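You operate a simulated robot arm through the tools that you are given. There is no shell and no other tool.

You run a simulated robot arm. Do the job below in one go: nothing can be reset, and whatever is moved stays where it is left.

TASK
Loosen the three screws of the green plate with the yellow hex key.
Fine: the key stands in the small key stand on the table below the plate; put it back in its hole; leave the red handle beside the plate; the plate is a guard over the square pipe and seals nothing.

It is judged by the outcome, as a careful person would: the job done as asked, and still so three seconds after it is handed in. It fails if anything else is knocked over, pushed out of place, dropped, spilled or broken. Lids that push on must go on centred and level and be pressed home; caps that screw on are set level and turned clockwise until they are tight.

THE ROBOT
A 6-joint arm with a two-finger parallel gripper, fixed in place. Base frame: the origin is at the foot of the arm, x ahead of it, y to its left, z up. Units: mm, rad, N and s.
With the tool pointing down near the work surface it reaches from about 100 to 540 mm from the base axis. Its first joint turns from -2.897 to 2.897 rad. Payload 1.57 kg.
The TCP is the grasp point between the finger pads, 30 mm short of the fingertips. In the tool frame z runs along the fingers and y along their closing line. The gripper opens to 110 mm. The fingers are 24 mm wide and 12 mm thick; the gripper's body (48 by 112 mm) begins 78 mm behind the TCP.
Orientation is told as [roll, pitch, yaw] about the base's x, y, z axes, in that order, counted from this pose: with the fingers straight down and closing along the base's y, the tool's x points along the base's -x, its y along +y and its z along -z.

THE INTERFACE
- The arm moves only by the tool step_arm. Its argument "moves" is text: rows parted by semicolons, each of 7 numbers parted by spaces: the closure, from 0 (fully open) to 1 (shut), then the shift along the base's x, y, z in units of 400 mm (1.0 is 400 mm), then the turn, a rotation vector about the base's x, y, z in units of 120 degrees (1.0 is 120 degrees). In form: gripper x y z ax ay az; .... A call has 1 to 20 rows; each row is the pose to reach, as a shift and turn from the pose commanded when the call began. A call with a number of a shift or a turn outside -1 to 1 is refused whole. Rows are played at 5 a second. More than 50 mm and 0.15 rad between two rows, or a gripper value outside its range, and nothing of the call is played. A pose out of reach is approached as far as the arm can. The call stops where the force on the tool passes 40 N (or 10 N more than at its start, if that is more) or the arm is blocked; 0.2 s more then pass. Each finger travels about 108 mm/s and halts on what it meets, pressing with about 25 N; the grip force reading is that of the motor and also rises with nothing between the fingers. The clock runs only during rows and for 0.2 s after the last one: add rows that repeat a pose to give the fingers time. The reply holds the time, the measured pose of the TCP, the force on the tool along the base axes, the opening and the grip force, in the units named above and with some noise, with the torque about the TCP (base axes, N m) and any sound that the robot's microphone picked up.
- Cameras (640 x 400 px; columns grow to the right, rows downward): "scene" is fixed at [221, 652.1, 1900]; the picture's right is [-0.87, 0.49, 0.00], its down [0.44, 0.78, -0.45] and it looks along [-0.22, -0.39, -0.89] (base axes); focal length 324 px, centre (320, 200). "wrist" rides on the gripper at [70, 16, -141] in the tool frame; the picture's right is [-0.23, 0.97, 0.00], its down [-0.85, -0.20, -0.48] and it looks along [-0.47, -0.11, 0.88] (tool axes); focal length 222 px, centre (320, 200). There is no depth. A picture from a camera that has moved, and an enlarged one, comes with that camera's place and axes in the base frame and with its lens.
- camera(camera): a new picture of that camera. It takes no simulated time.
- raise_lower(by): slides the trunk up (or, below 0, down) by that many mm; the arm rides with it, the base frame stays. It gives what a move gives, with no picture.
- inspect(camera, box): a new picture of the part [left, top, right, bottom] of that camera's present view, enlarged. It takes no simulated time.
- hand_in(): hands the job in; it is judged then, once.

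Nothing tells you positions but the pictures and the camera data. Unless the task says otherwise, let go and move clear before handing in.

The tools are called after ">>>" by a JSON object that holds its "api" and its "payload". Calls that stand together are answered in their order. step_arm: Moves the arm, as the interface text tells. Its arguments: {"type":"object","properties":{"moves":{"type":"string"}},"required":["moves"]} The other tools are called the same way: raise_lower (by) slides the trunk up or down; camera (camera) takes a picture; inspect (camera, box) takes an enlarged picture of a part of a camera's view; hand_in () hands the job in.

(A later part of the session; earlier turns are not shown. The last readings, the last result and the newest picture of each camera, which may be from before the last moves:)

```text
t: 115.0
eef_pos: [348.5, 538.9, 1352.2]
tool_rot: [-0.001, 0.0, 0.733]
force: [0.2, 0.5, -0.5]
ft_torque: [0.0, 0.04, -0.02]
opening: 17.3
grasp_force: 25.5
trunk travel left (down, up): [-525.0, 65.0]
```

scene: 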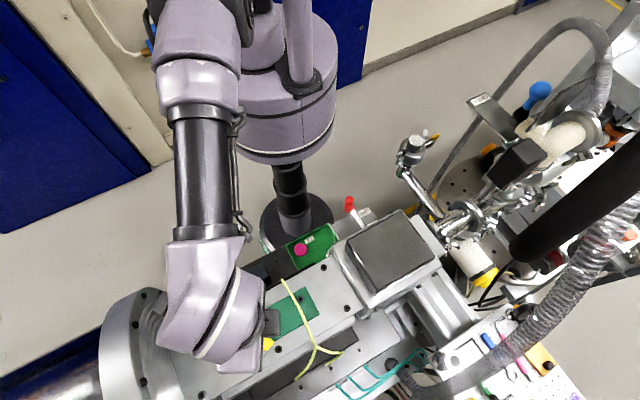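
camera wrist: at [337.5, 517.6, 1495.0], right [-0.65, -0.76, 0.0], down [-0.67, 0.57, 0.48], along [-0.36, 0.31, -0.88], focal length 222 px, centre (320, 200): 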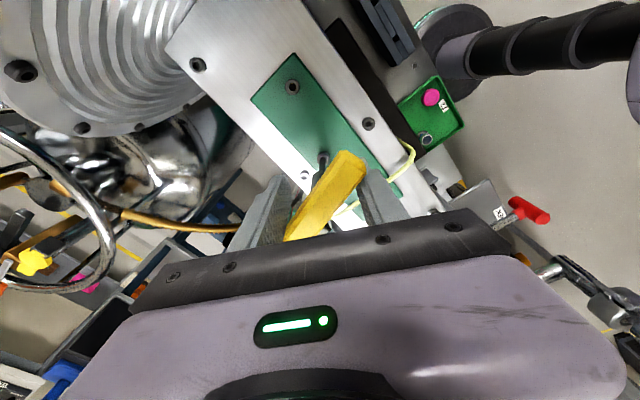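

It's already at the depth of a seated key with no force. I'll find the bottom.

>>> {"api": "step_arm", "payload": {"moves": "1 0 0 -0.003 0 0 0; 1 0 0 -0.006 0 0 0; 1 0 0 -0.006 0 0 0"}}

>>> {"api": "inspect", "payload": {"camera": "wrist", "box": [303, 132, 343, 157]}}

```text
t: 115.8
eef_pos: [349.2, 539.2, 1350.7]
tool_rot: [-0.001, 0.001, 0.733]
force: [1.8, 0.1, -3.0]
ft_torque: [0.03, -0.12, 0.04]
opening: 17.3
grasp_force: 24.9
trunk travel left (down, up): [-525.0, 65.0]
```

```text
16.00 times, centred on (323, 144) of wrist
camera zoom: at [285.4, 505.9, 1493.0], right [-0.48, 0.88, 0.0], down [0.77, 0.42, 0.48], along [0.42, 0.23, -0.88], focal length 3554 px, centre (272, 1088)
```

zoom: 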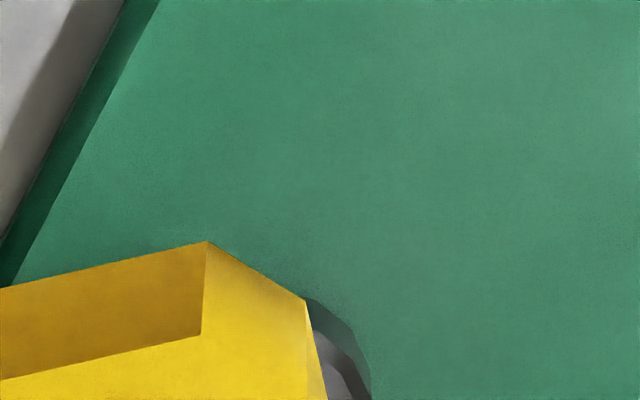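

>>> {"api": "step_arm", "payload": {"moves": "1 0 0 -0.003 0 0 0; 1 0 0 -0.004 0 0 0; 1 0 0 -0.004 0 0 0"}}

>>> {"api": "step_arm", "payload": {"moves": "1 0 0 0 0 0 0.02; 1 0 0 0 0 0 0.04; 1 0 0 0 0 0 0.06; 1 0 0 0 0 0 0.08;1 0 0 0 0 0 0.08"}}

```text
t: 116.6
eef_pos: [349.2, 538.7, 1349.8]
tool_rot: [0.001, 0.0, 0.732]
force: [2.0, -0.3, -1.3]
ft_torque: [0.07, -0.13, -0.02]
opening: 17.4
grasp_force: 24.7
trunk travel left (down, up): [-525.0, 65.0]
```

```text
t: 117.8
eef_pos: [350.4, 538.6, 1349.7]
tool_rot: [0.001, 0.0, 0.9]
force: [1.4, 0.8, -1.6]
ft_torque: [0.07, -0.08, -0.01]
opening: 17.3
grasp_force: 24.6
trunk travel left (down, up): [-525.0, 65.0]
```

>>> {"api": "step_arm", "payload": {"moves": "1 0 0 -0.004 0 0 0; 1 0 0 -0.006 0 0 0; 1 0 0 -0.006 0 0 0"}}

>>> {"api": "step_arm", "payload": {"moves": "1 0 0 0 0 0 0.03; 1 0 0 0 0 0 0.06; 1 0 0 0 0 0 0.09; 1 0 0 0 0 0 0.12;1 0 0 0 0 0 0.12"}}

>>> {"api": "inspect", "payload": {"camera": "wrist", "box": [220, 100, 420, 240]}}

```text
t: 118.6
eef_pos: [349.6, 537.3, 1348.8]
tool_rot: [0.0, -0.002, 0.9]
force: [2.6, 4.9, 15.4]
ft_torque: [0.47, -0.2, -0.05]
opening: 17.4
grasp_force: 25.0
trunk travel left (down, up): [-525.0, 65.0]
```

```text
t: 119.8
eef_pos: [349.5, 537.8, 1349.5]
tool_rot: [-0.001, 0.0, 1.153]
force: [2.1, 2.3, 18.4]
ft_torque: [0.2, -0.25, -0.03]
opening: 17.3
grasp_force: 25.2
trunk travel left (down, up): [-525.0, 65.0]
```

```text
2.86 times, centred on (320, 170) of wrist
camera zoom: at [304.7, 481.6, 1490.4], right [-0.8, 0.6, 0.0], down [0.53, 0.7, 0.48], along [0.29, 0.38, -0.88], focal length 635 px, centre (320, 286)
```

zoom: 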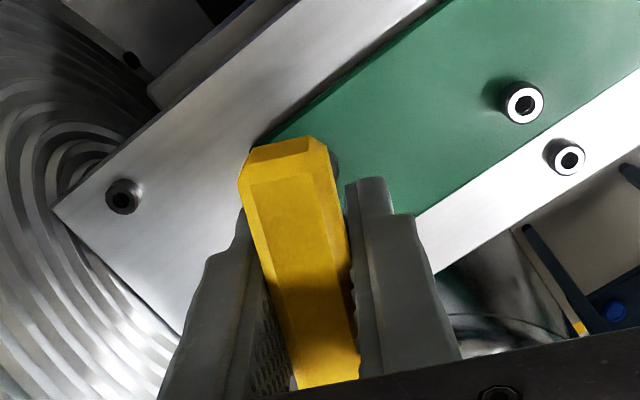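

Bottomed. I'll ease the pressure and keep turning counter-clockwise, watching for the same end-stop behaviour.

>>> {"api": "step_arm", "payload": {"moves": "1 0 0 0.002 0 0 0.05; 1 0 0 0.003 0 0 0.1; 1 0 0 0.003 0 0 0.15; 1 0 0 0.003 0 0 0.2;1 0 0 0.003 0 0 0.25;1 0 0 0.003 0 0 0.25"}}

>>> {"api": "step_arm", "payload": {"moves": "1 0 0 0 0 0 0.05; 1 0 0 0 0 0 0.1; 1 0 0 0 0 0 0.15; 1 0 0 0 0 0 0.2;1 0 0 0 0 0 0.25;1 0 0 0 0 0 0.25"}}

>>> {"api": "step_arm", "payload": {"moves": "1 0 0 0 0 0 0.05; 1 0 0 0 0 0 0.1; 1 0 0 0 0 0 0.15; 1 0 0 0 0 0 0.2;1 0 0 0 0 0 0.25;1 0 0 0 0 0 0.25"}}

>>> {"api": "inspect", "payload": {"camera": "wrist", "box": [220, 100, 420, 240]}}

```text
t: 121.2
eef_pos: [348.8, 538.3, 1348.9]
tool_rot: [0.0, 0.001, 1.678]
force: [3.7, -0.6, 11.3]
ft_torque: [-0.08, -0.32, -0.03]
opening: 17.2
grasp_force: 25.1
trunk travel left (down, up): [-525.0, 65.0]
```

```text
t: 122.6
eef_pos: [349.2, 537.1, 1349.5]
tool_rot: [-0.001, 0.0, 2.2]
force: [5.6, 1.5, 21.2]
ft_torque: [0.11, -0.5, -0.07]
opening: 17.3
grasp_force: 25.3
trunk travel left (down, up): [-525.0, 65.0]
```

```text
t: 124.0
eef_pos: [348.5, 537.3, 1349.3]
tool_rot: [0.0, 0.0, 2.725]
force: [3.9, 2.7, 20.3]
ft_torque: [0.12, -0.36, -0.03]
opening: 17.1
grasp_force: 24.5
trunk travel left (down, up): [-525.0, 65.0]
```

```text
2.86 times, centred on (320, 170) of wrist
camera zoom: at [404.5, 496.0, 1491.3], right [-0.6, -0.8, 0.0], down [-0.7, 0.53, 0.48], along [-0.38, 0.29, -0.88], focal length 635 px, centre (320, 286)
```

zoom: 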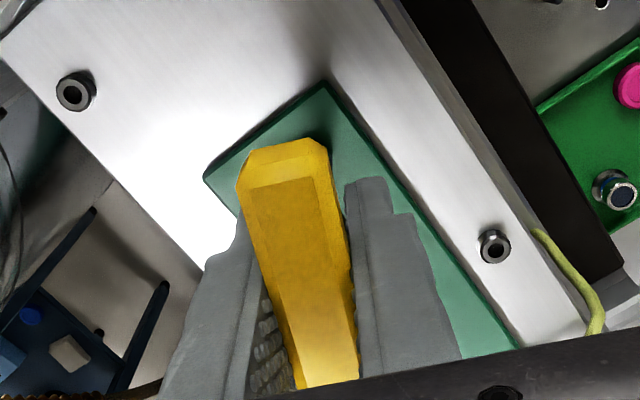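

No end stop yet after 114°. I'll see whether the wrist can turn further.

>>> {"api": "step_arm", "payload": {"moves": "1 0 0 0.002 0 0 0.05; 1 0 0 0.003 0 0 0.1; 1 0 0 0.004 0 0 0.15; 1 0 0 0.004 0 0 0.2;1 0 0 0.004 0 0 0.25;1 0 0 0.004 0 0 0.3;1 0 0 0.004 0 0 0.3"}}

>>> {"api": "inspect", "payload": {"camera": "wrist", "box": [220, 100, 420, 240]}}

```text
t: 125.6
eef_pos: [349.5, 540.0, 1349.3]
tool_rot: [0.0, -0.001, -2.933]
force: [-1.3, 0.9, 8.0]
ft_torque: [0.06, 0.04, -0.13]
opening: 17.0
grasp_force: 24.4
trunk travel left (down, up): [-525.0, 65.0]
```

```text
2.86 times, centred on (320, 170) of wrist
camera zoom: at [419.2, 538.9, 1492.3], right [-0.02, -1.0, 0.0], down [-0.88, 0.02, 0.48], along [-0.48, 0.01, -0.88], focal length 635 px, centre (320, 286)
```

zoom: 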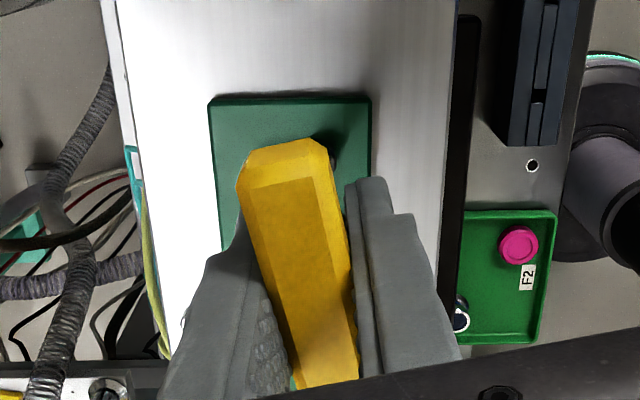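

Torque −0.13 now at ψ=192°, like the start of the same end stop. I'll confirm with a few more degrees.

>>> {"api": "step_arm", "payload": {"moves": "1 0 0 0 0 0 0.04; 1 0 0 0 0 0 0.08; 1 0 0 0 0 0 0.1; 1 0 0 0 0 0 0.1"}}

>>> {"api": "step_arm", "payload": {"moves": "1 0 0 0 0 0 0.04; 1 0 0 0 0 0 0.08; 1 0 0 0 0 0 0.1; 1 0 0 0 0 0 0.1"}}

```text
t: 126.6
eef_pos: [349.5, 539.1, 1350.4]
tool_rot: [0.0, 0.001, -2.722]
force: [-0.4, 1.4, 6.6]
ft_torque: [0.08, 0.05, -0.15]
opening: 17.4
grasp_force: 25.2
trunk travel left (down, up): [-525.0, 65.0]
```

```text
t: 127.6
eef_pos: [318.3, 529.5, 1337.6]
tool_rot: [0.01, 0.025, -2.532]
force: [0.3, -0.4, -0.6]
ft_torque: [0.01, 0.0, -0.01]
opening: 17.4
grasp_force: 25.6
out of reach, approached as far as the arm can: row 2, 3, 4
trunk travel left (down, up): [-525.0, 65.0]
```

The last rows went past a joint limit and the arm shifted sideways. I'll check the state right away before moving.

>>> {"api": "camera", "payload": {"camera": "wrist"}}

>>> {"api": "inspect", "payload": {"camera": "wrist", "box": [220, 100, 420, 240]}}

>>> {"api": "camera", "payload": {"camera": "scene"}}

```text
taken
camera wrist: at [381.9, 556.0, 1481.0], right [0.37, -0.93, 0.0], down [-0.83, -0.33, 0.46], along [-0.42, -0.17, -0.89], focal length 222 px, centre (320, 200)
```

wrist: 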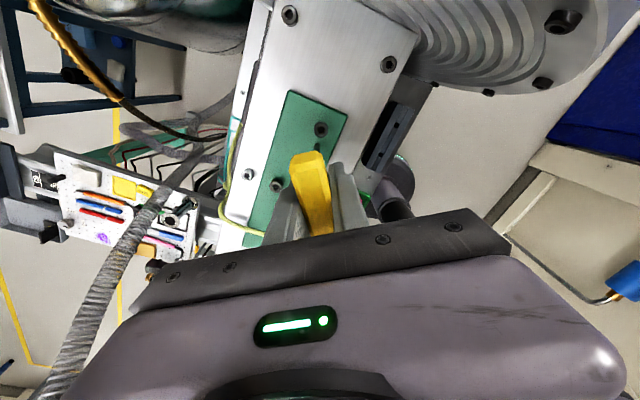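

```text
2.86 times, centred on (320, 170) of wrist
camera zoom: at [381.9, 556.0, 1481.0], right [0.37, -0.93, 0.0], down [-0.83, -0.33, 0.46], along [-0.42, -0.17, -0.89], focal length 635 px, centre (320, 286)
```

zoom: 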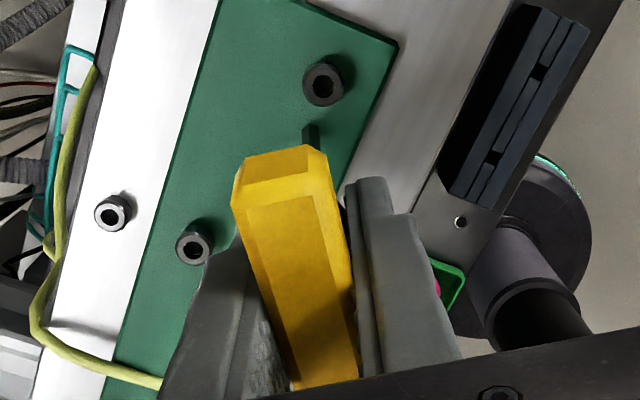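

```text
taken
```

scene: 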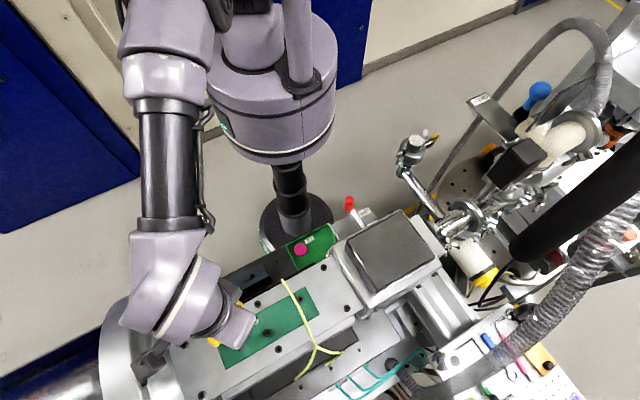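

The key is still held, out of the socket and tilted in the grip, and nothing else was disturbed. The safest exit is straight up with the trunk.

>>> {"api": "raise_lower", "payload": {"by": 60}}

>>> {"api": "inspect", "payload": {"camera": "wrist", "box": [220, 80, 420, 220]}}

```text
t: 128.6
eef_pos: [319.2, 530.9, 1398.2]
tool_rot: [0.009, 0.022, -2.531]
force: [-0.6, -1.2, -1.6]
ft_torque: [0.06, 0.0, 0.0]
opening: 17.4
grasp_force: 24.5
trunk travel left (down, up): [-585.0, 5.0]
```

```text
2.86 times, centred on (320, 150) of wrist
camera zoom: at [381.9, 556.8, 1541.3], right [0.37, -0.93, 0.0], down [-0.83, -0.33, 0.46], along [-0.42, -0.17, -0.89], focal length 635 px, centre (320, 343)
```

zoom: 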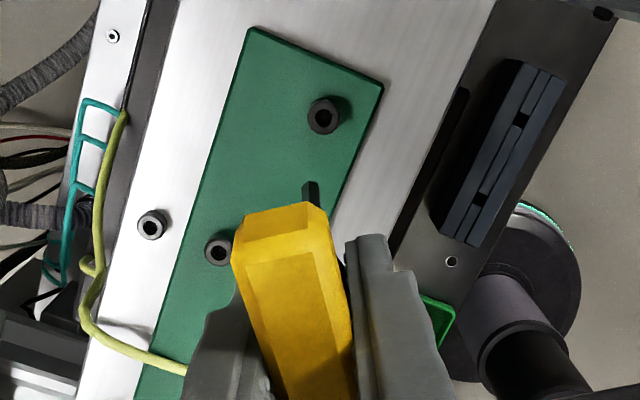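

Clear. I'll check S1's socket, then rotate back away from the joint limit at this height.

>>> {"api": "inspect", "payload": {"camera": "wrist", "box": [301, 108, 341, 133]}}

>>> {"api": "step_arm", "payload": {"moves": "1 0 0 0 0 0 -0.06; 1 0 0 0 0 0 -0.12; 1 0 0 0 0 0 -0.18; 1 0 0 0 0 0 -0.24; 1 0 0 0 0 0 -0.3; 1 0 0 0 0 0 -0.3"}}

>>> {"api": "camera", "payload": {"camera": "wrist"}}

```text
16.00 times, centred on (321, 120) of wrist
camera zoom: at [381.9, 556.8, 1541.3], right [0.37, -0.93, 0.0], down [-0.83, -0.33, 0.46], along [-0.42, -0.17, -0.89], focal length 3554 px, centre (304, 1472)
```

zoom: 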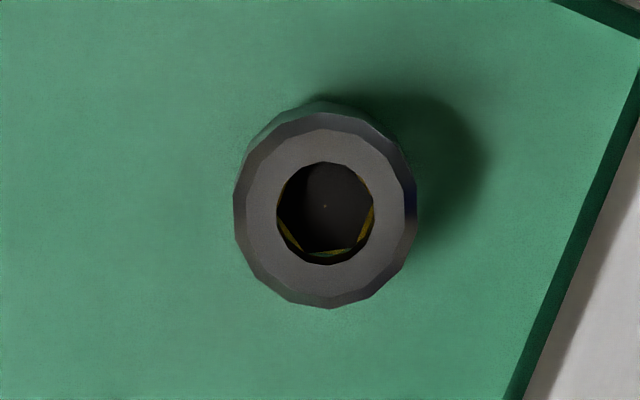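

```text
t: 130.0
eef_pos: [318.8, 529.7, 1397.1]
tool_rot: [0.011, 0.024, 3.12]
force: [0.2, -0.3, -0.7]
ft_torque: [0.01, 0.01, -0.01]
opening: 17.4
grasp_force: 25.9
trunk travel left (down, up): [-585.0, 5.0]
```

```text
taken
camera wrist: at [384.9, 515.2, 1541.4], right [-0.25, -0.97, 0.0], down [-0.86, 0.22, 0.46], along [-0.44, 0.11, -0.89], focal length 222 px, centre (320, 200)
```

wrist: 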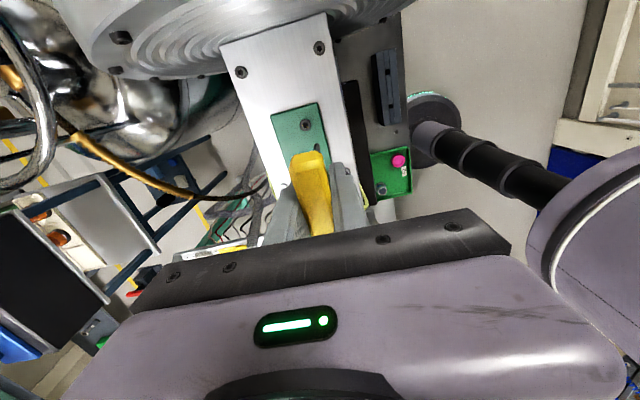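

S1's socket now shows the same coloured hex edges inside as the loosened S2; untouched sockets didn't. So S1 is loosened too. Next I'll level the tool, rise a little, and rotate back to a low yaw over toward S3.

>>> {"api": "step_arm", "payload": {"moves": "1 0 0 0.05 0.005 0.0115 0; 1 0 0 0.1 0.005 0.0115 0; 1 0 0 0.12 0.005 0.0115 0; 1 0 0 0.12 0.005 0.0115 0"}}

>>> {"api": "step_arm", "payload": {"moves": "1 -0.02 0 0 0 0 -0.06; 1 -0.04 0 0 0 0 -0.12; 1 -0.06 0 0 0 0 -0.18; 1 -0.08 0 0 0 0 -0.24; 1 -0.1 0 0 0 0 -0.3; 1 -0.12 0 0 0 0 -0.36; 1 -0.14 0 0 0 0 -0.42; 1 -0.16 0 0 0 0 -0.48; 1 -0.18 0 0 0 0 -0.54; 1 -0.2 0 0 0 0 -0.6; 1 -0.22 0 0 0 0 -0.66; 1 -0.24 0 0 0 0 -0.72; 1 -0.26 0 0 0 0 -0.78; 1 -0.28 0 0 0 0 -0.84; 1 -0.28 0 0 0 0 -0.9; 1 -0.28 0 0 0 0 -0.95; 1 -0.28 0 0 0 0 -0.95"}}

>>> {"api": "step_arm", "payload": {"moves": "1 0 0 0 0 0 -0.06; 1 0 0 0 0 0 -0.12; 1 0 0 0 0 0 -0.18; 1 0 0 0 0 0 -0.24; 1 0 0 0 0 0 -0.3; 1 0 0 0 0 0 -0.36; 1 0 0 0 0 0 -0.42; 1 0 0 0 0 0 -0.48; 1 0 0 0 0 0 -0.54; 1 0 0 0 0 0 -0.6; 1 0 0 0 0 0 -0.66; 1 0 0 0 0 0 -0.7; 1 0 0 0 0 0 -0.7"}}

>>> {"api": "inspect", "payload": {"camera": "wrist", "box": [220, 80, 420, 220]}}

>>> {"api": "camera", "payload": {"camera": "scene"}}

```text
t: 131.0
eef_pos: [319.0, 530.3, 1445.2]
tool_rot: [0.0, -0.001, 3.124]
force: [0.3, 0.8, -1.1]
ft_torque: [-0.02, 0.01, -0.01]
opening: 17.2
grasp_force: 25.4
trunk travel left (down, up): [-585.0, 5.0]
```

```text
t: 134.6
eef_pos: [207.8, 530.5, 1445.4]
tool_rot: [-0.001, -0.002, 1.132]
force: [1.1, 0.3, -0.3]
ft_torque: [0.02, -0.01, 0.02]
opening: 17.2
grasp_force: 25.0
trunk travel left (down, up): [-585.0, 5.0]
```

```text
t: 137.4
eef_pos: [207.6, 530.4, 1445.5]
tool_rot: [0.001, -0.003, -0.336]
force: [0.1, 0.2, 0.0]
ft_torque: [0.01, -0.01, -0.04]
opening: 17.1
grasp_force: 25.0
trunk travel left (down, up): [-585.0, 5.0]
```

```text
2.86 times, centred on (320, 150) of wrist
camera zoom: at [146.0, 569.3, 1587.8], right [0.53, 0.85, 0.0], down [0.74, -0.47, 0.48], along [0.41, -0.26, -0.88], focal length 635 px, centre (320, 343)
```

zoom: 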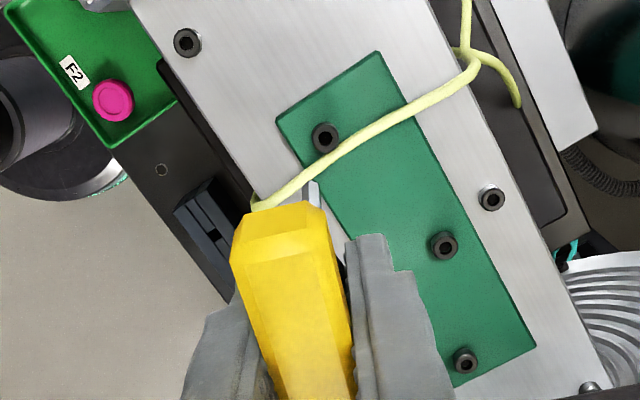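

```text
taken
```

scene: 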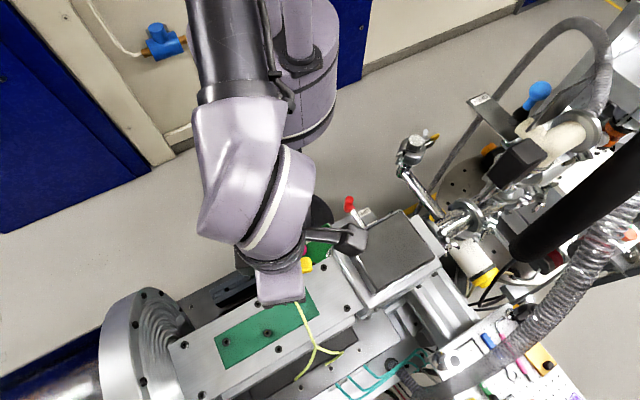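

The wire lies right beside S3 but low; the key shaft should clear it. I'll measure the key tip and tilt at high zoom.

>>> {"api": "inspect", "payload": {"camera": "wrist", "box": [298, 135, 338, 160]}}

>>> {"api": "inspect", "payload": {"camera": "wrist", "box": [301, 115, 341, 140]}}

```text
16.00 times, centred on (318, 148) of wrist
camera zoom: at [146.0, 569.3, 1587.8], right [0.53, 0.85, 0.0], down [0.74, -0.47, 0.48], along [0.41, -0.26, -0.88], focal length 3554 px, centre (352, 1040)
```

zoom: 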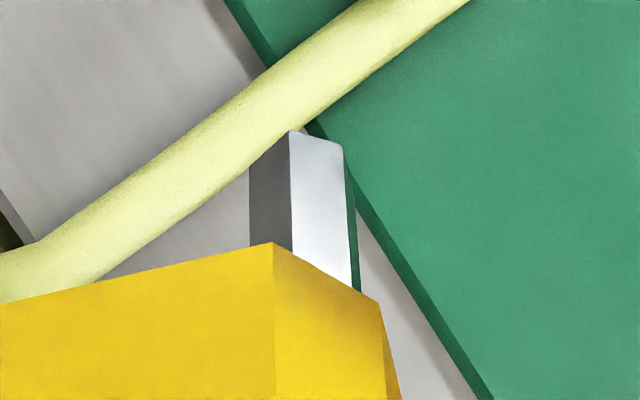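

```text
16.00 times, centred on (321, 128) of wrist
camera zoom: at [146.0, 569.3, 1587.8], right [0.53, 0.85, 0.0], down [0.74, -0.47, 0.48], along [0.41, -0.26, -0.88], focal length 3554 px, centre (304, 1360)
```

zoom: 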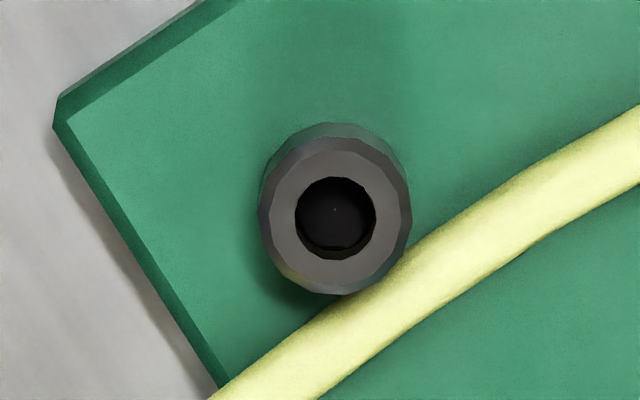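

The tip is swung about 6° toward the camera in the grip. I'll tilt the tool by the opposite amount so the key itself is vertical, then line up on S3 visually, since the tip is visible this way.

>>> {"api": "step_arm", "payload": {"moves": "1 0 0 0 -0.008 -0.024 0; 1 0 0 0 -0.017 -0.0487 0; 1 0 0 0 -0.017 -0.0487 0; 1 0 0 0 -0.017 -0.0487 0"}}

>>> {"api": "inspect", "payload": {"camera": "wrist", "box": [220, 80, 420, 220]}}

>>> {"api": "inspect", "payload": {"camera": "wrist", "box": [298, 125, 338, 150]}}

>>> {"api": "inspect", "payload": {"camera": "scene", "box": [240, 220, 360, 320]}}

```text
t: 138.4
eef_pos: [207.1, 529.7, 1445.4]
tool_rot: [-0.001, -0.109, -0.334]
force: [-0.4, 0.2, -0.6]
ft_torque: [-0.04, -0.03, 0.0]
opening: 17.3
grasp_force: 24.4
trunk travel left (down, up): [-585.0, 5.0]
```

```text
2.86 times, centred on (320, 150) of wrist
camera zoom: at [132.0, 574.5, 1579.1], right [0.53, 0.85, 0.02], down [0.69, -0.45, 0.57], along [0.49, -0.29, -0.82], focal length 635 px, centre (320, 343)
```

zoom: 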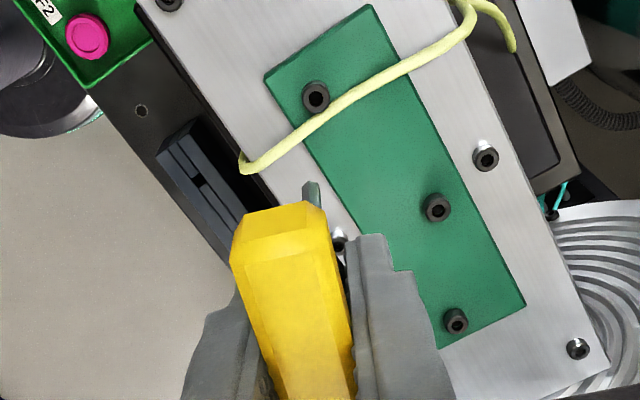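

```text
16.00 times, centred on (318, 138) of wrist
camera zoom: at [132.0, 574.5, 1579.1], right [0.53, 0.85, 0.02], down [0.69, -0.45, 0.57], along [0.49, -0.29, -0.82], focal length 3554 px, centre (352, 1200)
```

zoom: 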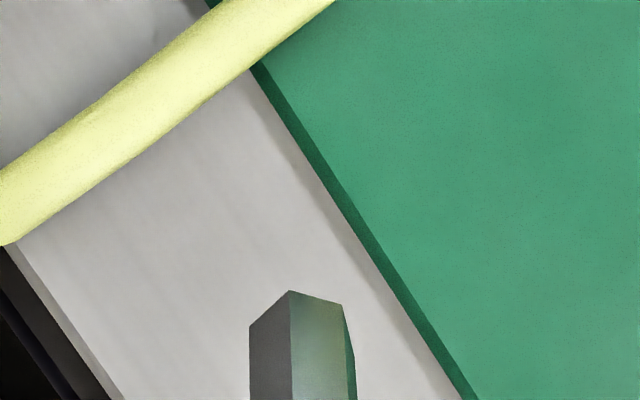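

```text
4.00 times, centred on (300, 270) of scene
camera zoom: at [221.0, 652.1, 1900.0], right [-0.87, 0.49, 0.0], down [0.44, 0.78, -0.45], along [-0.22, -0.39, -0.89], focal length 1297 px, centre (400, -80)
```

zoom: 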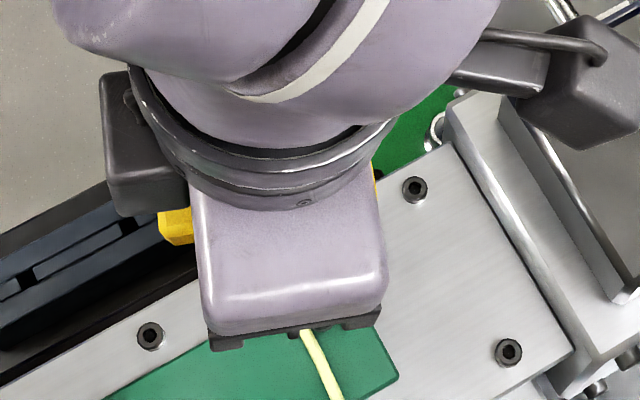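

Key is now vertical. S3 is at about (201, 538) and the tip at about (210, 528), 90 mm above. I'll move over S3 and descend to about a 30 mm gap.

>>> {"api": "step_arm", "payload": {"moves": "1 -0.01 0.012 0 0 0 0; 1 -0.0218 0.0243 -0.05 0 0 0; 1 -0.0218 0.0243 -0.1 0 0 0; 1 -0.0218 0.0243 -0.15 0 0 0; 1 -0.0218 0.0243 -0.15 0 0 0; 1 -0.0218 0.0243 -0.15 0 0 0"}}

>>> {"api": "inspect", "payload": {"camera": "wrist", "box": [298, 128, 338, 153]}}

>>> {"api": "inspect", "payload": {"camera": "wrist", "box": [220, 80, 420, 220]}}

```text
t: 139.8
eef_pos: [197.9, 539.5, 1383.7]
tool_rot: [0.0, -0.109, -0.335]
force: [0.7, 0.2, -0.8]
ft_torque: [-0.03, 0.01, -0.01]
opening: 17.1
grasp_force: 24.9
trunk travel left (down, up): [-585.0, 5.0]
```

```text
16.00 times, centred on (318, 140) of wrist
camera zoom: at [122.1, 584.3, 1518.2], right [0.53, 0.85, 0.02], down [0.69, -0.45, 0.57], along [0.49, -0.29, -0.82], focal length 3554 px, centre (352, 1152)
```

zoom: 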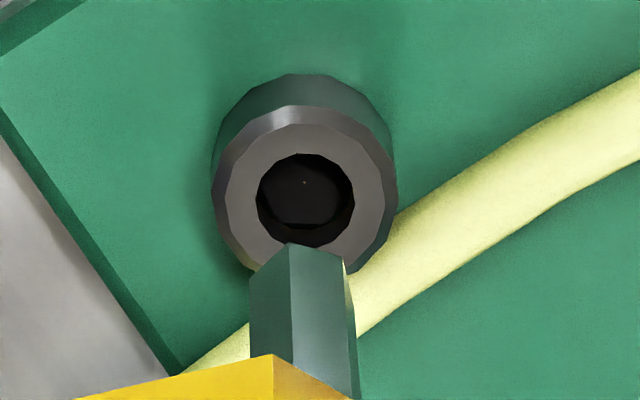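

```text
2.86 times, centred on (320, 150) of wrist
camera zoom: at [122.1, 584.3, 1518.2], right [0.53, 0.85, 0.02], down [0.69, -0.45, 0.57], along [0.49, -0.29, -0.82], focal length 635 px, centre (320, 343)
```

zoom: 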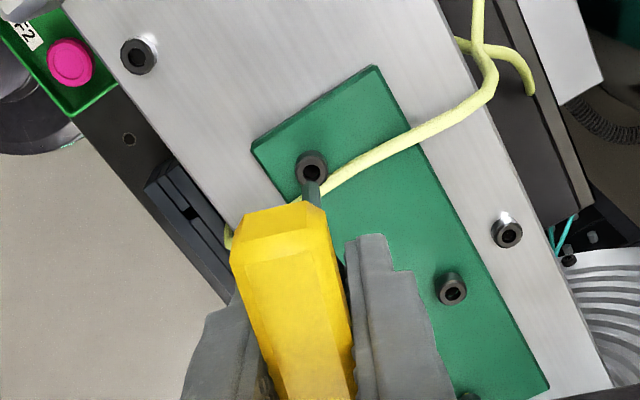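

Gap is about 29 mm. I'll correct by about (+2.7, −1.1) mm and close to about a 10 mm gap.

>>> {"api": "step_arm", "payload": {"moves": "1 0.0068 -0.0028 -0.02 0 0 0; 1 0.0068 -0.0028 -0.045 0 0 0; 1 0.0068 -0.0028 -0.045 0 0 0; 1 0.0068 -0.0028 -0.045 0 0 0"}}

>>> {"api": "inspect", "payload": {"camera": "wrist", "box": [298, 132, 338, 157]}}

```text
t: 140.8
eef_pos: [200.9, 539.0, 1366.8]
tool_rot: [-0.002, -0.111, -0.335]
force: [-0.4, 0.0, -0.6]
ft_torque: [-0.01, -0.03, 0.01]
opening: 17.3
grasp_force: 24.5
trunk travel left (down, up): [-585.0, 5.0]
```

```text
16.00 times, centred on (318, 144) of wrist
camera zoom: at [124.4, 583.1, 1499.7], right [0.53, 0.85, 0.02], down [0.69, -0.45, 0.57], along [0.49, -0.29, -0.82], focal length 3554 px, centre (352, 1088)
```

zoom: 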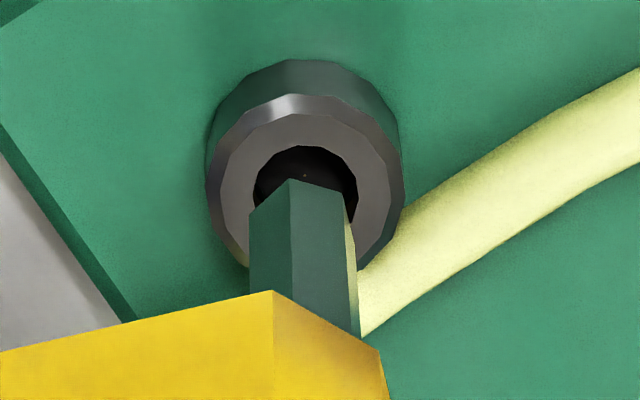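

>>> {"api": "step_arm", "payload": {"moves": "1 0.002 -0.0006 -0.006 0 0 0; 1 0.002 -0.0006 -0.0125 0 0 0; 1 0.002 -0.0006 -0.0125 0 0 0"}}

>>> {"api": "inspect", "payload": {"camera": "wrist", "box": [298, 132, 338, 157]}}

```text
t: 141.6
eef_pos: [202.0, 538.1, 1362.5]
tool_rot: [0.001, -0.11, -0.334]
force: [-0.7, 0.2, -0.9]
ft_torque: [-0.01, -0.02, -0.03]
opening: 17.4
grasp_force: 24.6
trunk travel left (down, up): [-585.0, 5.0]
```

```text
16.00 times, centred on (318, 144) of wrist
camera zoom: at [126.1, 582.3, 1495.4], right [0.53, 0.85, 0.02], down [0.69, -0.45, 0.57], along [0.49, -0.29, -0.82], focal length 3554 px, centre (352, 1088)
```

zoom: 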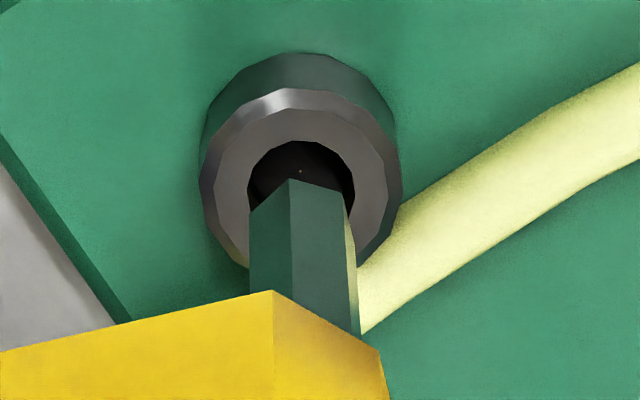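

>>> {"api": "step_arm", "payload": {"moves": "1 0 0 -0.004 0 0 0; 1 0 0 -0.008 0 0 0; 1 0 0 -0.008 0 0 0"}}

>>> {"api": "inspect", "payload": {"camera": "wrist", "box": [298, 132, 338, 157]}}

```text
t: 142.4
eef_pos: [200.6, 539.1, 1359.0]
tool_rot: [0.0, -0.11, -0.333]
force: [-0.1, 0.3, -0.7]
ft_torque: [0.03, 0.02, 0.03]
opening: 17.3
grasp_force: 24.9
trunk travel left (down, up): [-585.0, 5.0]
```

```text
16.00 times, centred on (318, 144) of wrist
camera zoom: at [126.4, 582.6, 1492.8], right [0.53, 0.85, 0.02], down [0.69, -0.45, 0.57], along [0.49, -0.29, -0.82], focal length 3554 px, centre (352, 1088)
```

zoom: 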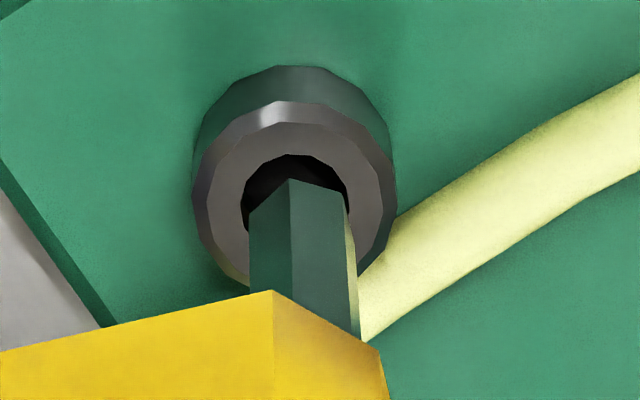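

>>> {"api": "step_arm", "payload": {"moves": "1 -0.001 -0.0006 -0.004 0 0 0; 1 -0.001 -0.0006 -0.008 0 0 0; 1 -0.001 -0.0006 -0.008 0 0 0"}}

>>> {"api": "inspect", "payload": {"camera": "wrist", "box": [298, 132, 338, 157]}}

```text
t: 143.2
eef_pos: [201.1, 538.5, 1355.7]
tool_rot: [0.001, -0.109, -0.332]
force: [0.8, 0.4, 0.0]
ft_torque: [0.0, 0.0, 0.0]
opening: 17.2
grasp_force: 24.6
trunk travel left (down, up): [-585.0, 5.0]
```

```text
16.00 times, centred on (318, 144) of wrist
camera zoom: at [126.3, 582.6, 1489.5], right [0.53, 0.85, 0.02], down [0.69, -0.45, 0.57], along [0.49, -0.29, -0.82], focal length 3554 px, centre (352, 1088)
```

zoom: 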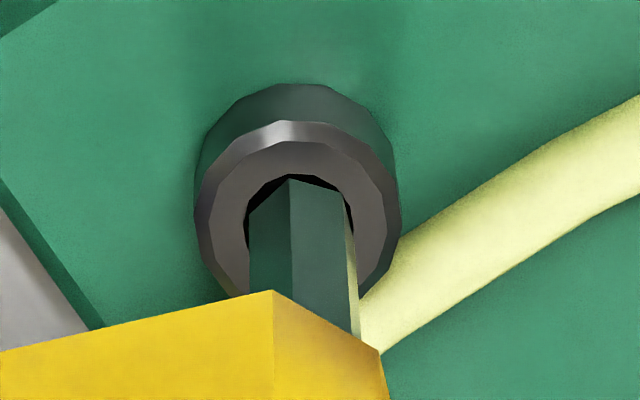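

Aligned right at the rim with no force. Continuing down gently.

>>> {"api": "step_arm", "payload": {"moves": "1 -0.0004 -0.0005 -0.003 0 0 0; 1 -0.0004 -0.0005 -0.006 0 0 0; 1 -0.0004 -0.0005 -0.006 0 0 0"}}

>>> {"api": "inspect", "payload": {"camera": "wrist", "box": [298, 132, 338, 157]}}

```text
t: 144.0
eef_pos: [202.2, 538.0, 1353.0]
tool_rot: [-0.001, -0.11, -0.333]
force: [-0.1, 1.3, -1.2]
ft_torque: [0.02, 0.0, 0.03]
opening: 17.7
grasp_force: 25.3
trunk travel left (down, up): [-585.0, 5.0]
```

```text
16.00 times, centred on (318, 144) of wrist
camera zoom: at [126.2, 582.5, 1487.2], right [0.53, 0.85, 0.02], down [0.69, -0.45, 0.57], along [0.49, -0.29, -0.82], focal length 3554 px, centre (352, 1088)
```

zoom: 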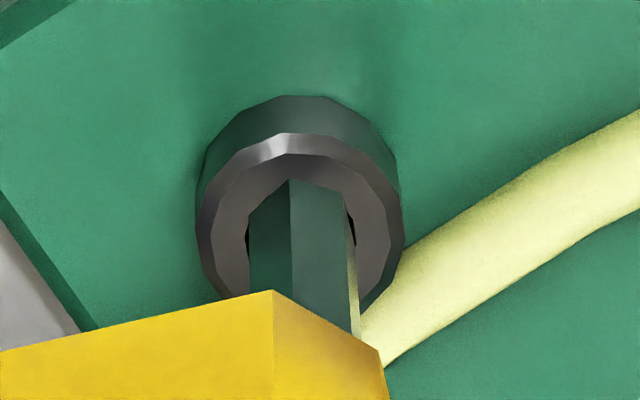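

The tip still appears in front of the near rim, so it's slightly above it and a bit toward the camera. I'll step down in small increments to find the contact height.

>>> {"api": "step_arm", "payload": {"moves": "1 0 0 -0.002 0 0 0; 1 0 0 -0.004 0 0 0; 1 0 0 -0.004 0 0 0"}}

>>> {"api": "inspect", "payload": {"camera": "wrist", "box": [298, 132, 338, 157]}}

```text
t: 144.8
eef_pos: [202.2, 537.9, 1351.8]
tool_rot: [0.001, -0.109, -0.334]
force: [0.3, -0.3, -0.5]
ft_torque: [0.0, -0.02, -0.03]
opening: 17.1
grasp_force: 24.6
trunk travel left (down, up): [-585.0, 5.0]
```

```text
16.00 times, centred on (318, 144) of wrist
camera zoom: at [125.8, 581.9, 1485.7], right [0.53, 0.85, 0.02], down [0.69, -0.45, 0.57], along [0.49, -0.29, -0.82], focal length 3554 px, centre (352, 1088)
```

zoom: 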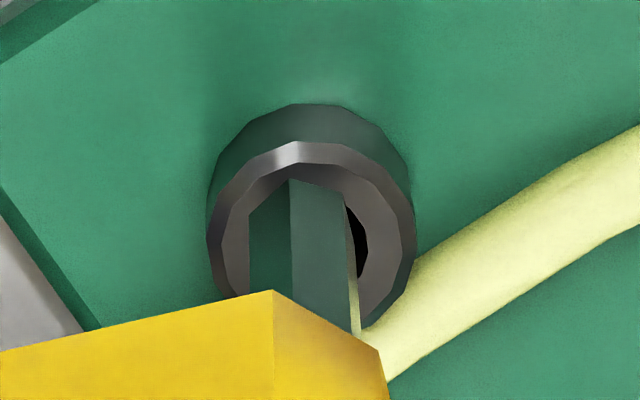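

>>> {"api": "step_arm", "payload": {"moves": "1 0.0044 -0.0009 0.001 0 0 0; 1 0.0044 -0.0009 0.001 0 0 0; 1 0.0044 -0.0009 0.001 0 0 0"}}

>>> {"api": "inspect", "payload": {"camera": "wrist", "box": [298, 132, 338, 157]}}

```text
t: 145.6
eef_pos: [203.3, 538.0, 1352.8]
tool_rot: [-0.002, -0.111, -0.333]
force: [-0.7, -0.1, -0.5]
ft_torque: [-0.03, 0.0, 0.02]
opening: 17.2
grasp_force: 25.2
trunk travel left (down, up): [-585.0, 5.0]
```

```text
16.00 times, centred on (318, 144) of wrist
camera zoom: at [127.8, 582.0, 1486.2], right [0.53, 0.85, 0.02], down [0.69, -0.45, 0.57], along [0.49, -0.29, -0.82], focal length 3554 px, centre (352, 1088)
```

zoom: 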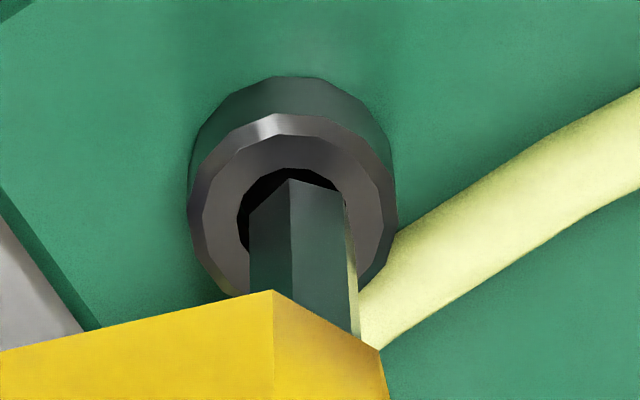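

>>> {"api": "step_arm", "payload": {"moves": "1 -0.0008 -0.0014 -0.001 0 0 0; 1 -0.0008 -0.0014 -0.003 0 0 0; 1 -0.0008 -0.0014 -0.003 0 0 0"}}

>>> {"api": "inspect", "payload": {"camera": "wrist", "box": [298, 132, 338, 157]}}

```text
t: 146.4
eef_pos: [202.2, 537.1, 1351.6]
tool_rot: [-0.002, -0.11, -0.333]
force: [0.1, -0.7, -0.2]
ft_torque: [-0.02, -0.04, -0.01]
opening: 17.3
grasp_force: 25.2
trunk travel left (down, up): [-585.0, 5.0]
```

```text
16.00 times, centred on (318, 144) of wrist
camera zoom: at [127.1, 581.6, 1485.1], right [0.53, 0.85, 0.02], down [0.69, -0.45, 0.57], along [0.49, -0.29, -0.82], focal length 3554 px, centre (352, 1088)
```

zoom: 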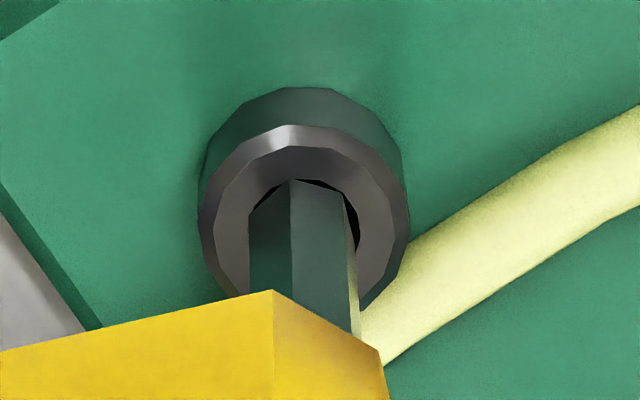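

>>> {"api": "step_arm", "payload": {"moves": "1 0.001 -0.0005 -0.001 0 0 0; 1 0.001 -0.0005 -0.0035 0 0 0; 1 0.001 -0.0005 -0.0035 0 0 0"}}

>>> {"api": "inspect", "payload": {"camera": "wrist", "box": [298, 132, 338, 157]}}

```text
t: 147.2
eef_pos: [202.7, 537.1, 1350.0]
tool_rot: [-0.001, -0.112, -0.332]
force: [0.6, 0.1, -0.6]
ft_torque: [-0.04, 0.02, -0.01]
opening: 17.3
grasp_force: 24.9
trunk travel left (down, up): [-585.0, 5.0]
```

```text
16.00 times, centred on (318, 144) of wrist
camera zoom: at [127.6, 581.1, 1483.8], right [0.53, 0.85, 0.02], down [0.69, -0.45, 0.57], along [0.49, -0.29, -0.82], focal length 3554 px, centre (352, 1088)
```

zoom: 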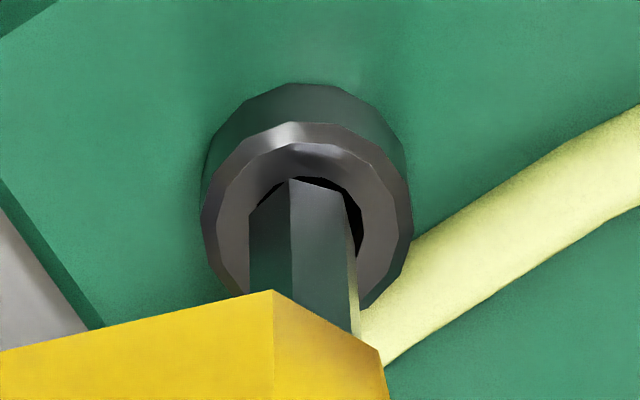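

>>> {"api": "step_arm", "payload": {"moves": "1 0.0013 0.0003 -0.001 0 0 0; 1 0.0013 0.0003 -0.0035 0 0 0; 1 0.0013 0.0003 -0.0035 0 0 0"}}

>>> {"api": "inspect", "payload": {"camera": "wrist", "box": [298, 132, 338, 157]}}

```text
t: 148.0
eef_pos: [204.7, 536.5, 1349.5]
tool_rot: [0.0, -0.109, -0.334]
force: [-0.8, 0.6, -1.2]
ft_torque: [0.0, -0.02, -0.01]
opening: 17.1
grasp_force: 25.7
trunk travel left (down, up): [-585.0, 5.0]
```

```text
16.00 times, centred on (318, 144) of wrist
camera zoom: at [128.3, 581.0, 1482.9], right [0.53, 0.85, 0.02], down [0.69, -0.45, 0.57], along [0.49, -0.29, -0.82], focal length 3554 px, centre (352, 1088)
```

zoom: 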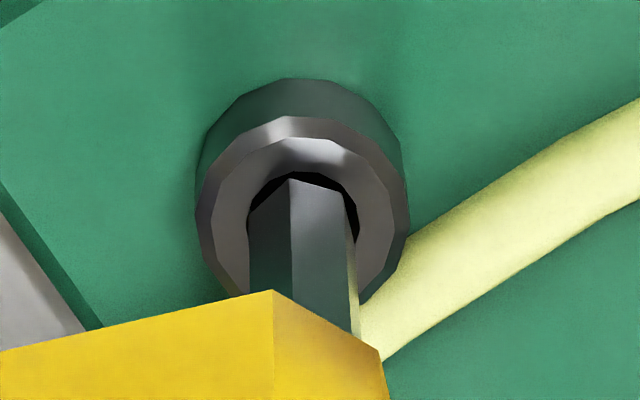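

Well centred now. Continuing down.

>>> {"api": "step_arm", "payload": {"moves": "1 0 0 -0.002 0 0 0; 1 0 0 -0.005 0 0 0; 1 0 0 -0.005 0 0 0"}}

>>> {"api": "inspect", "payload": {"camera": "wrist", "box": [298, 132, 338, 157]}}

```text
t: 148.8
eef_pos: [204.4, 537.4, 1346.7]
tool_rot: [0.001, -0.111, -0.332]
force: [-0.5, -0.3, -0.4]
ft_torque: [-0.03, -0.05, -0.01]
opening: 17.0
grasp_force: 25.8
trunk travel left (down, up): [-585.0, 5.0]
```

```text
16.00 times, centred on (318, 144) of wrist
camera zoom: at [128.3, 581.3, 1480.3], right [0.53, 0.85, 0.02], down [0.69, -0.45, 0.57], along [0.49, -0.29, -0.82], focal length 3554 px, centre (352, 1088)
```

zoom: 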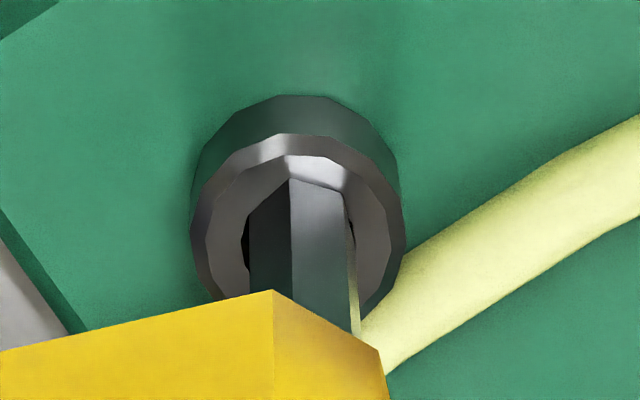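

The tip is higher than assumed: the key slid about 10 mm up in the grip during the slip. The remaining gap is then about 4 mm, with a lateral error of about (+2, −1.5). I'll correct and continue.

>>> {"api": "step_arm", "payload": {"moves": "1 0.0025 -0.002 0 0 0 0; 1 0.005 -0.0038 0 0 0 0; 1 0.005 -0.0038 0 0 0 0;1 0.005 -0.0038 0 0 0 0"}}

>>> {"api": "inspect", "payload": {"camera": "wrist", "box": [298, 132, 338, 157]}}

```text
t: 149.8
eef_pos: [205.6, 535.4, 1346.8]
tool_rot: [-0.001, -0.109, -0.333]
force: [-0.6, 0.9, -1.0]
ft_torque: [-0.01, 0.02, -0.01]
opening: 17.1
grasp_force: 24.3
trunk travel left (down, up): [-585.0, 5.0]
```

```text
16.00 times, centred on (318, 144) of wrist
camera zoom: at [130.3, 579.7, 1480.2], right [0.53, 0.85, 0.02], down [0.69, -0.45, 0.57], along [0.49, -0.29, -0.82], focal length 3554 px, centre (352, 1088)
```

zoom: 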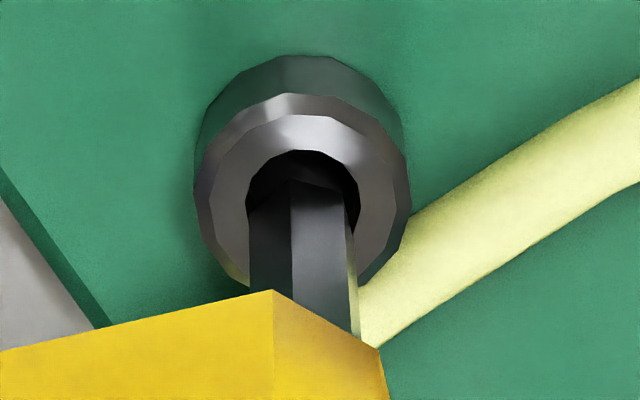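

>>> {"api": "step_arm", "payload": {"moves": "1 0 0 -0.004 0 0 0; 1 0 0 -0.008 0 0 0; 1 0 0 -0.008 0 0 0"}}

>>> {"api": "inspect", "payload": {"camera": "wrist", "box": [298, 132, 338, 157]}}

```text
t: 150.6
eef_pos: [207.1, 536.2, 1343.1]
tool_rot: [0.0, -0.109, -0.334]
force: [-1.1, 0.5, -1.2]
ft_torque: [0.0, 0.11, -0.01]
opening: 17.3
grasp_force: 24.7
trunk travel left (down, up): [-585.0, 5.0]
```

```text
16.00 times, centred on (318, 144) of wrist
camera zoom: at [130.1, 580.1, 1477.3], right [0.53, 0.85, 0.02], down [0.69, -0.45, 0.57], along [0.49, -0.29, -0.82], focal length 3554 px, centre (352, 1088)
```

zoom: 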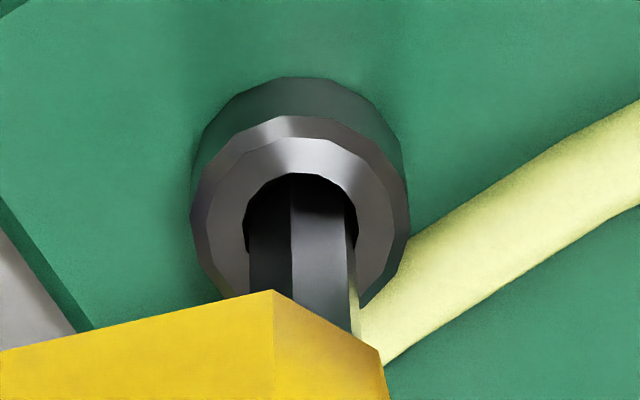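

>>> {"api": "step_arm", "payload": {"moves": "1 0.0006 -0.0004 -0.003 0 0 0; 1 0.0006 -0.0004 -0.006 0 0 0; 1 0.0006 -0.0004 -0.006 0 0 0"}}

>>> {"api": "inspect", "payload": {"camera": "wrist", "box": [298, 132, 338, 157]}}

```text
t: 151.4
eef_pos: [206.2, 535.6, 1342.1]
tool_rot: [-0.001, -0.11, -0.334]
force: [-1.8, -0.9, 7.1]
ft_torque: [-0.03, 0.19, 0.02]
opening: 17.0
grasp_force: 25.1
trunk travel left (down, up): [-585.0, 5.0]
```

```text
16.00 times, centred on (318, 144) of wrist
camera zoom: at [130.3, 580.0, 1475.9], right [0.53, 0.85, 0.03], down [0.69, -0.45, 0.57], along [0.49, -0.29, -0.82], focal length 3554 px, centre (352, 1088)
```

zoom: 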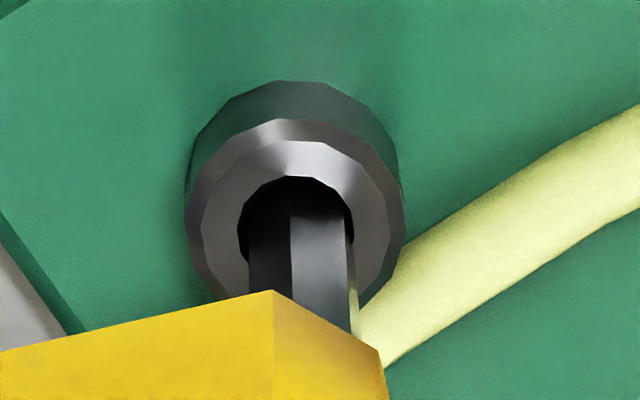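

Contact is 7 N at the socket mouth. The tip is about 0.4 mm to the right in view; I'll nudge it and press lightly.

>>> {"api": "step_arm", "payload": {"moves": "1 -0.0006 -0.001 0 0 0 0; 1 -0.0006 -0.001 -0.003 0 0 0; 1 -0.0006 -0.001 -0.004 0 0 0; 1 -0.0006 -0.001 -0.004 0 0 0"}}

>>> {"api": "inspect", "payload": {"camera": "wrist", "box": [298, 132, 338, 157]}}

```text
t: 152.4
eef_pos: [205.3, 535.5, 1340.9]
tool_rot: [0.003, -0.11, -0.334]
force: [-0.8, 6.1, 29.3]
ft_torque: [0.53, 0.21, -0.08]
opening: 17.4
grasp_force: 25.4
trunk travel left (down, up): [-585.0, 5.0]
```

```text
16.00 times, centred on (318, 144) of wrist
camera zoom: at [130.0, 578.7, 1475.3], right [0.53, 0.85, 0.03], down [0.69, -0.45, 0.57], along [0.49, -0.28, -0.82], focal length 3554 px, centre (352, 1088)
```

zoom: 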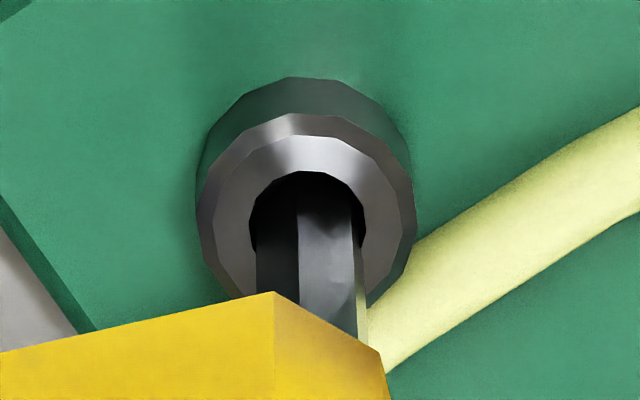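

The tip is centred in the mouth but blocked, so it needs hex alignment. I'll ease the pressure and turn counter-clockwise slowly, shifting slightly to keep the tip in place.

>>> {"api": "step_arm", "payload": {"moves": "1 0 0 0.004 0 0 0; 1 0.0001 0.0007 0.004 0 0 0.04; 1 0.0002 0.0014 0.004 0 0 0.08; 1 0.0002 0.0014 0.004 0 0 0.08"}}

>>> {"api": "step_arm", "payload": {"moves": "1 0 0.0007 0 0 0 0.04; 1 -0.0001 0.0014 0 0 0 0.08; 1 -0.0001 0.0014 0 0 0 0.08"}}

>>> {"api": "inspect", "payload": {"camera": "wrist", "box": [298, 132, 338, 157]}}

```text
t: 153.4
eef_pos: [205.5, 534.2, 1340.9]
tool_rot: [0.002, -0.11, -0.165]
force: [2.4, 6.7, 27.3]
ft_torque: [0.55, -0.04, -0.12]
opening: 17.5
grasp_force: 25.1
trunk travel left (down, up): [-585.0, 5.0]
```

```text
t: 154.2
eef_pos: [204.9, 535.3, 1339.4]
tool_rot: [-0.002, -0.109, 0.003]
force: [1.4, 5.6, 22.9]
ft_torque: [0.42, 0.05, -0.06]
opening: 18.1
grasp_force: 25.1
trunk travel left (down, up): [-585.0, 5.0]
```

```text
16.00 times, centred on (318, 144) of wrist
camera zoom: at [119.3, 553.0, 1473.6], right [0.22, 0.97, 0.02], down [0.8, -0.2, 0.57], along [0.56, -0.11, -0.82], focal length 3554 px, centre (352, 1088)
```

zoom: 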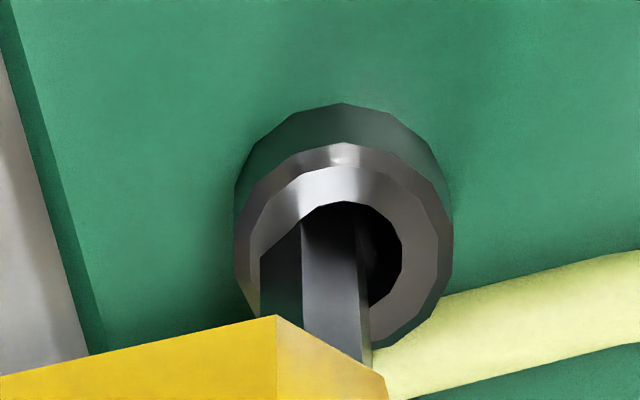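

The residual tilt of the key in the grip swings the tip off as I rotate, so this grip isn't good enough for S3. Its stand lets the key seat upright on its collar, so I'll take it back there, re-grip cleanly, and return. First, lift clear.

>>> {"api": "step_arm", "payload": {"moves": "1 0 0 0.01 0 0 0; 1 0 0 0.03 0 0 0; 1 0 0 0.08 0 0 0; 1 0 0 0.15 0 0 0; 1 0 0 0.25 0 0 0;1 0 0 0.35 0 0 0; 1 0 0 0.35 0 0 0"}}

>>> {"api": "inspect", "payload": {"camera": "wrist", "box": [220, 80, 420, 220]}}

```text
t: 155.8
eef_pos: [206.2, 536.7, 1481.7]
tool_rot: [-0.001, -0.108, 0.002]
force: [0.1, -0.2, -0.4]
ft_torque: [-0.02, 0.01, -0.03]
opening: 17.7
grasp_force: 25.3
trunk travel left (down, up): [-585.0, 5.0]
```

```text
2.86 times, centred on (320, 150) of wrist
camera zoom: at [121.2, 553.9, 1615.5], right [0.22, 0.97, 0.02], down [0.8, -0.2, 0.57], along [0.56, -0.11, -0.82], focal length 635 px, centre (320, 343)
```

zoom: 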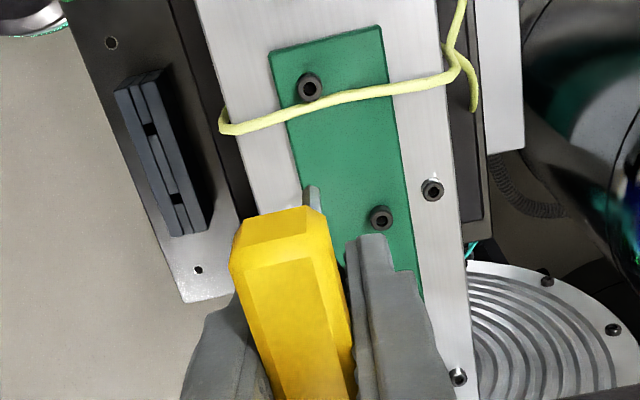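

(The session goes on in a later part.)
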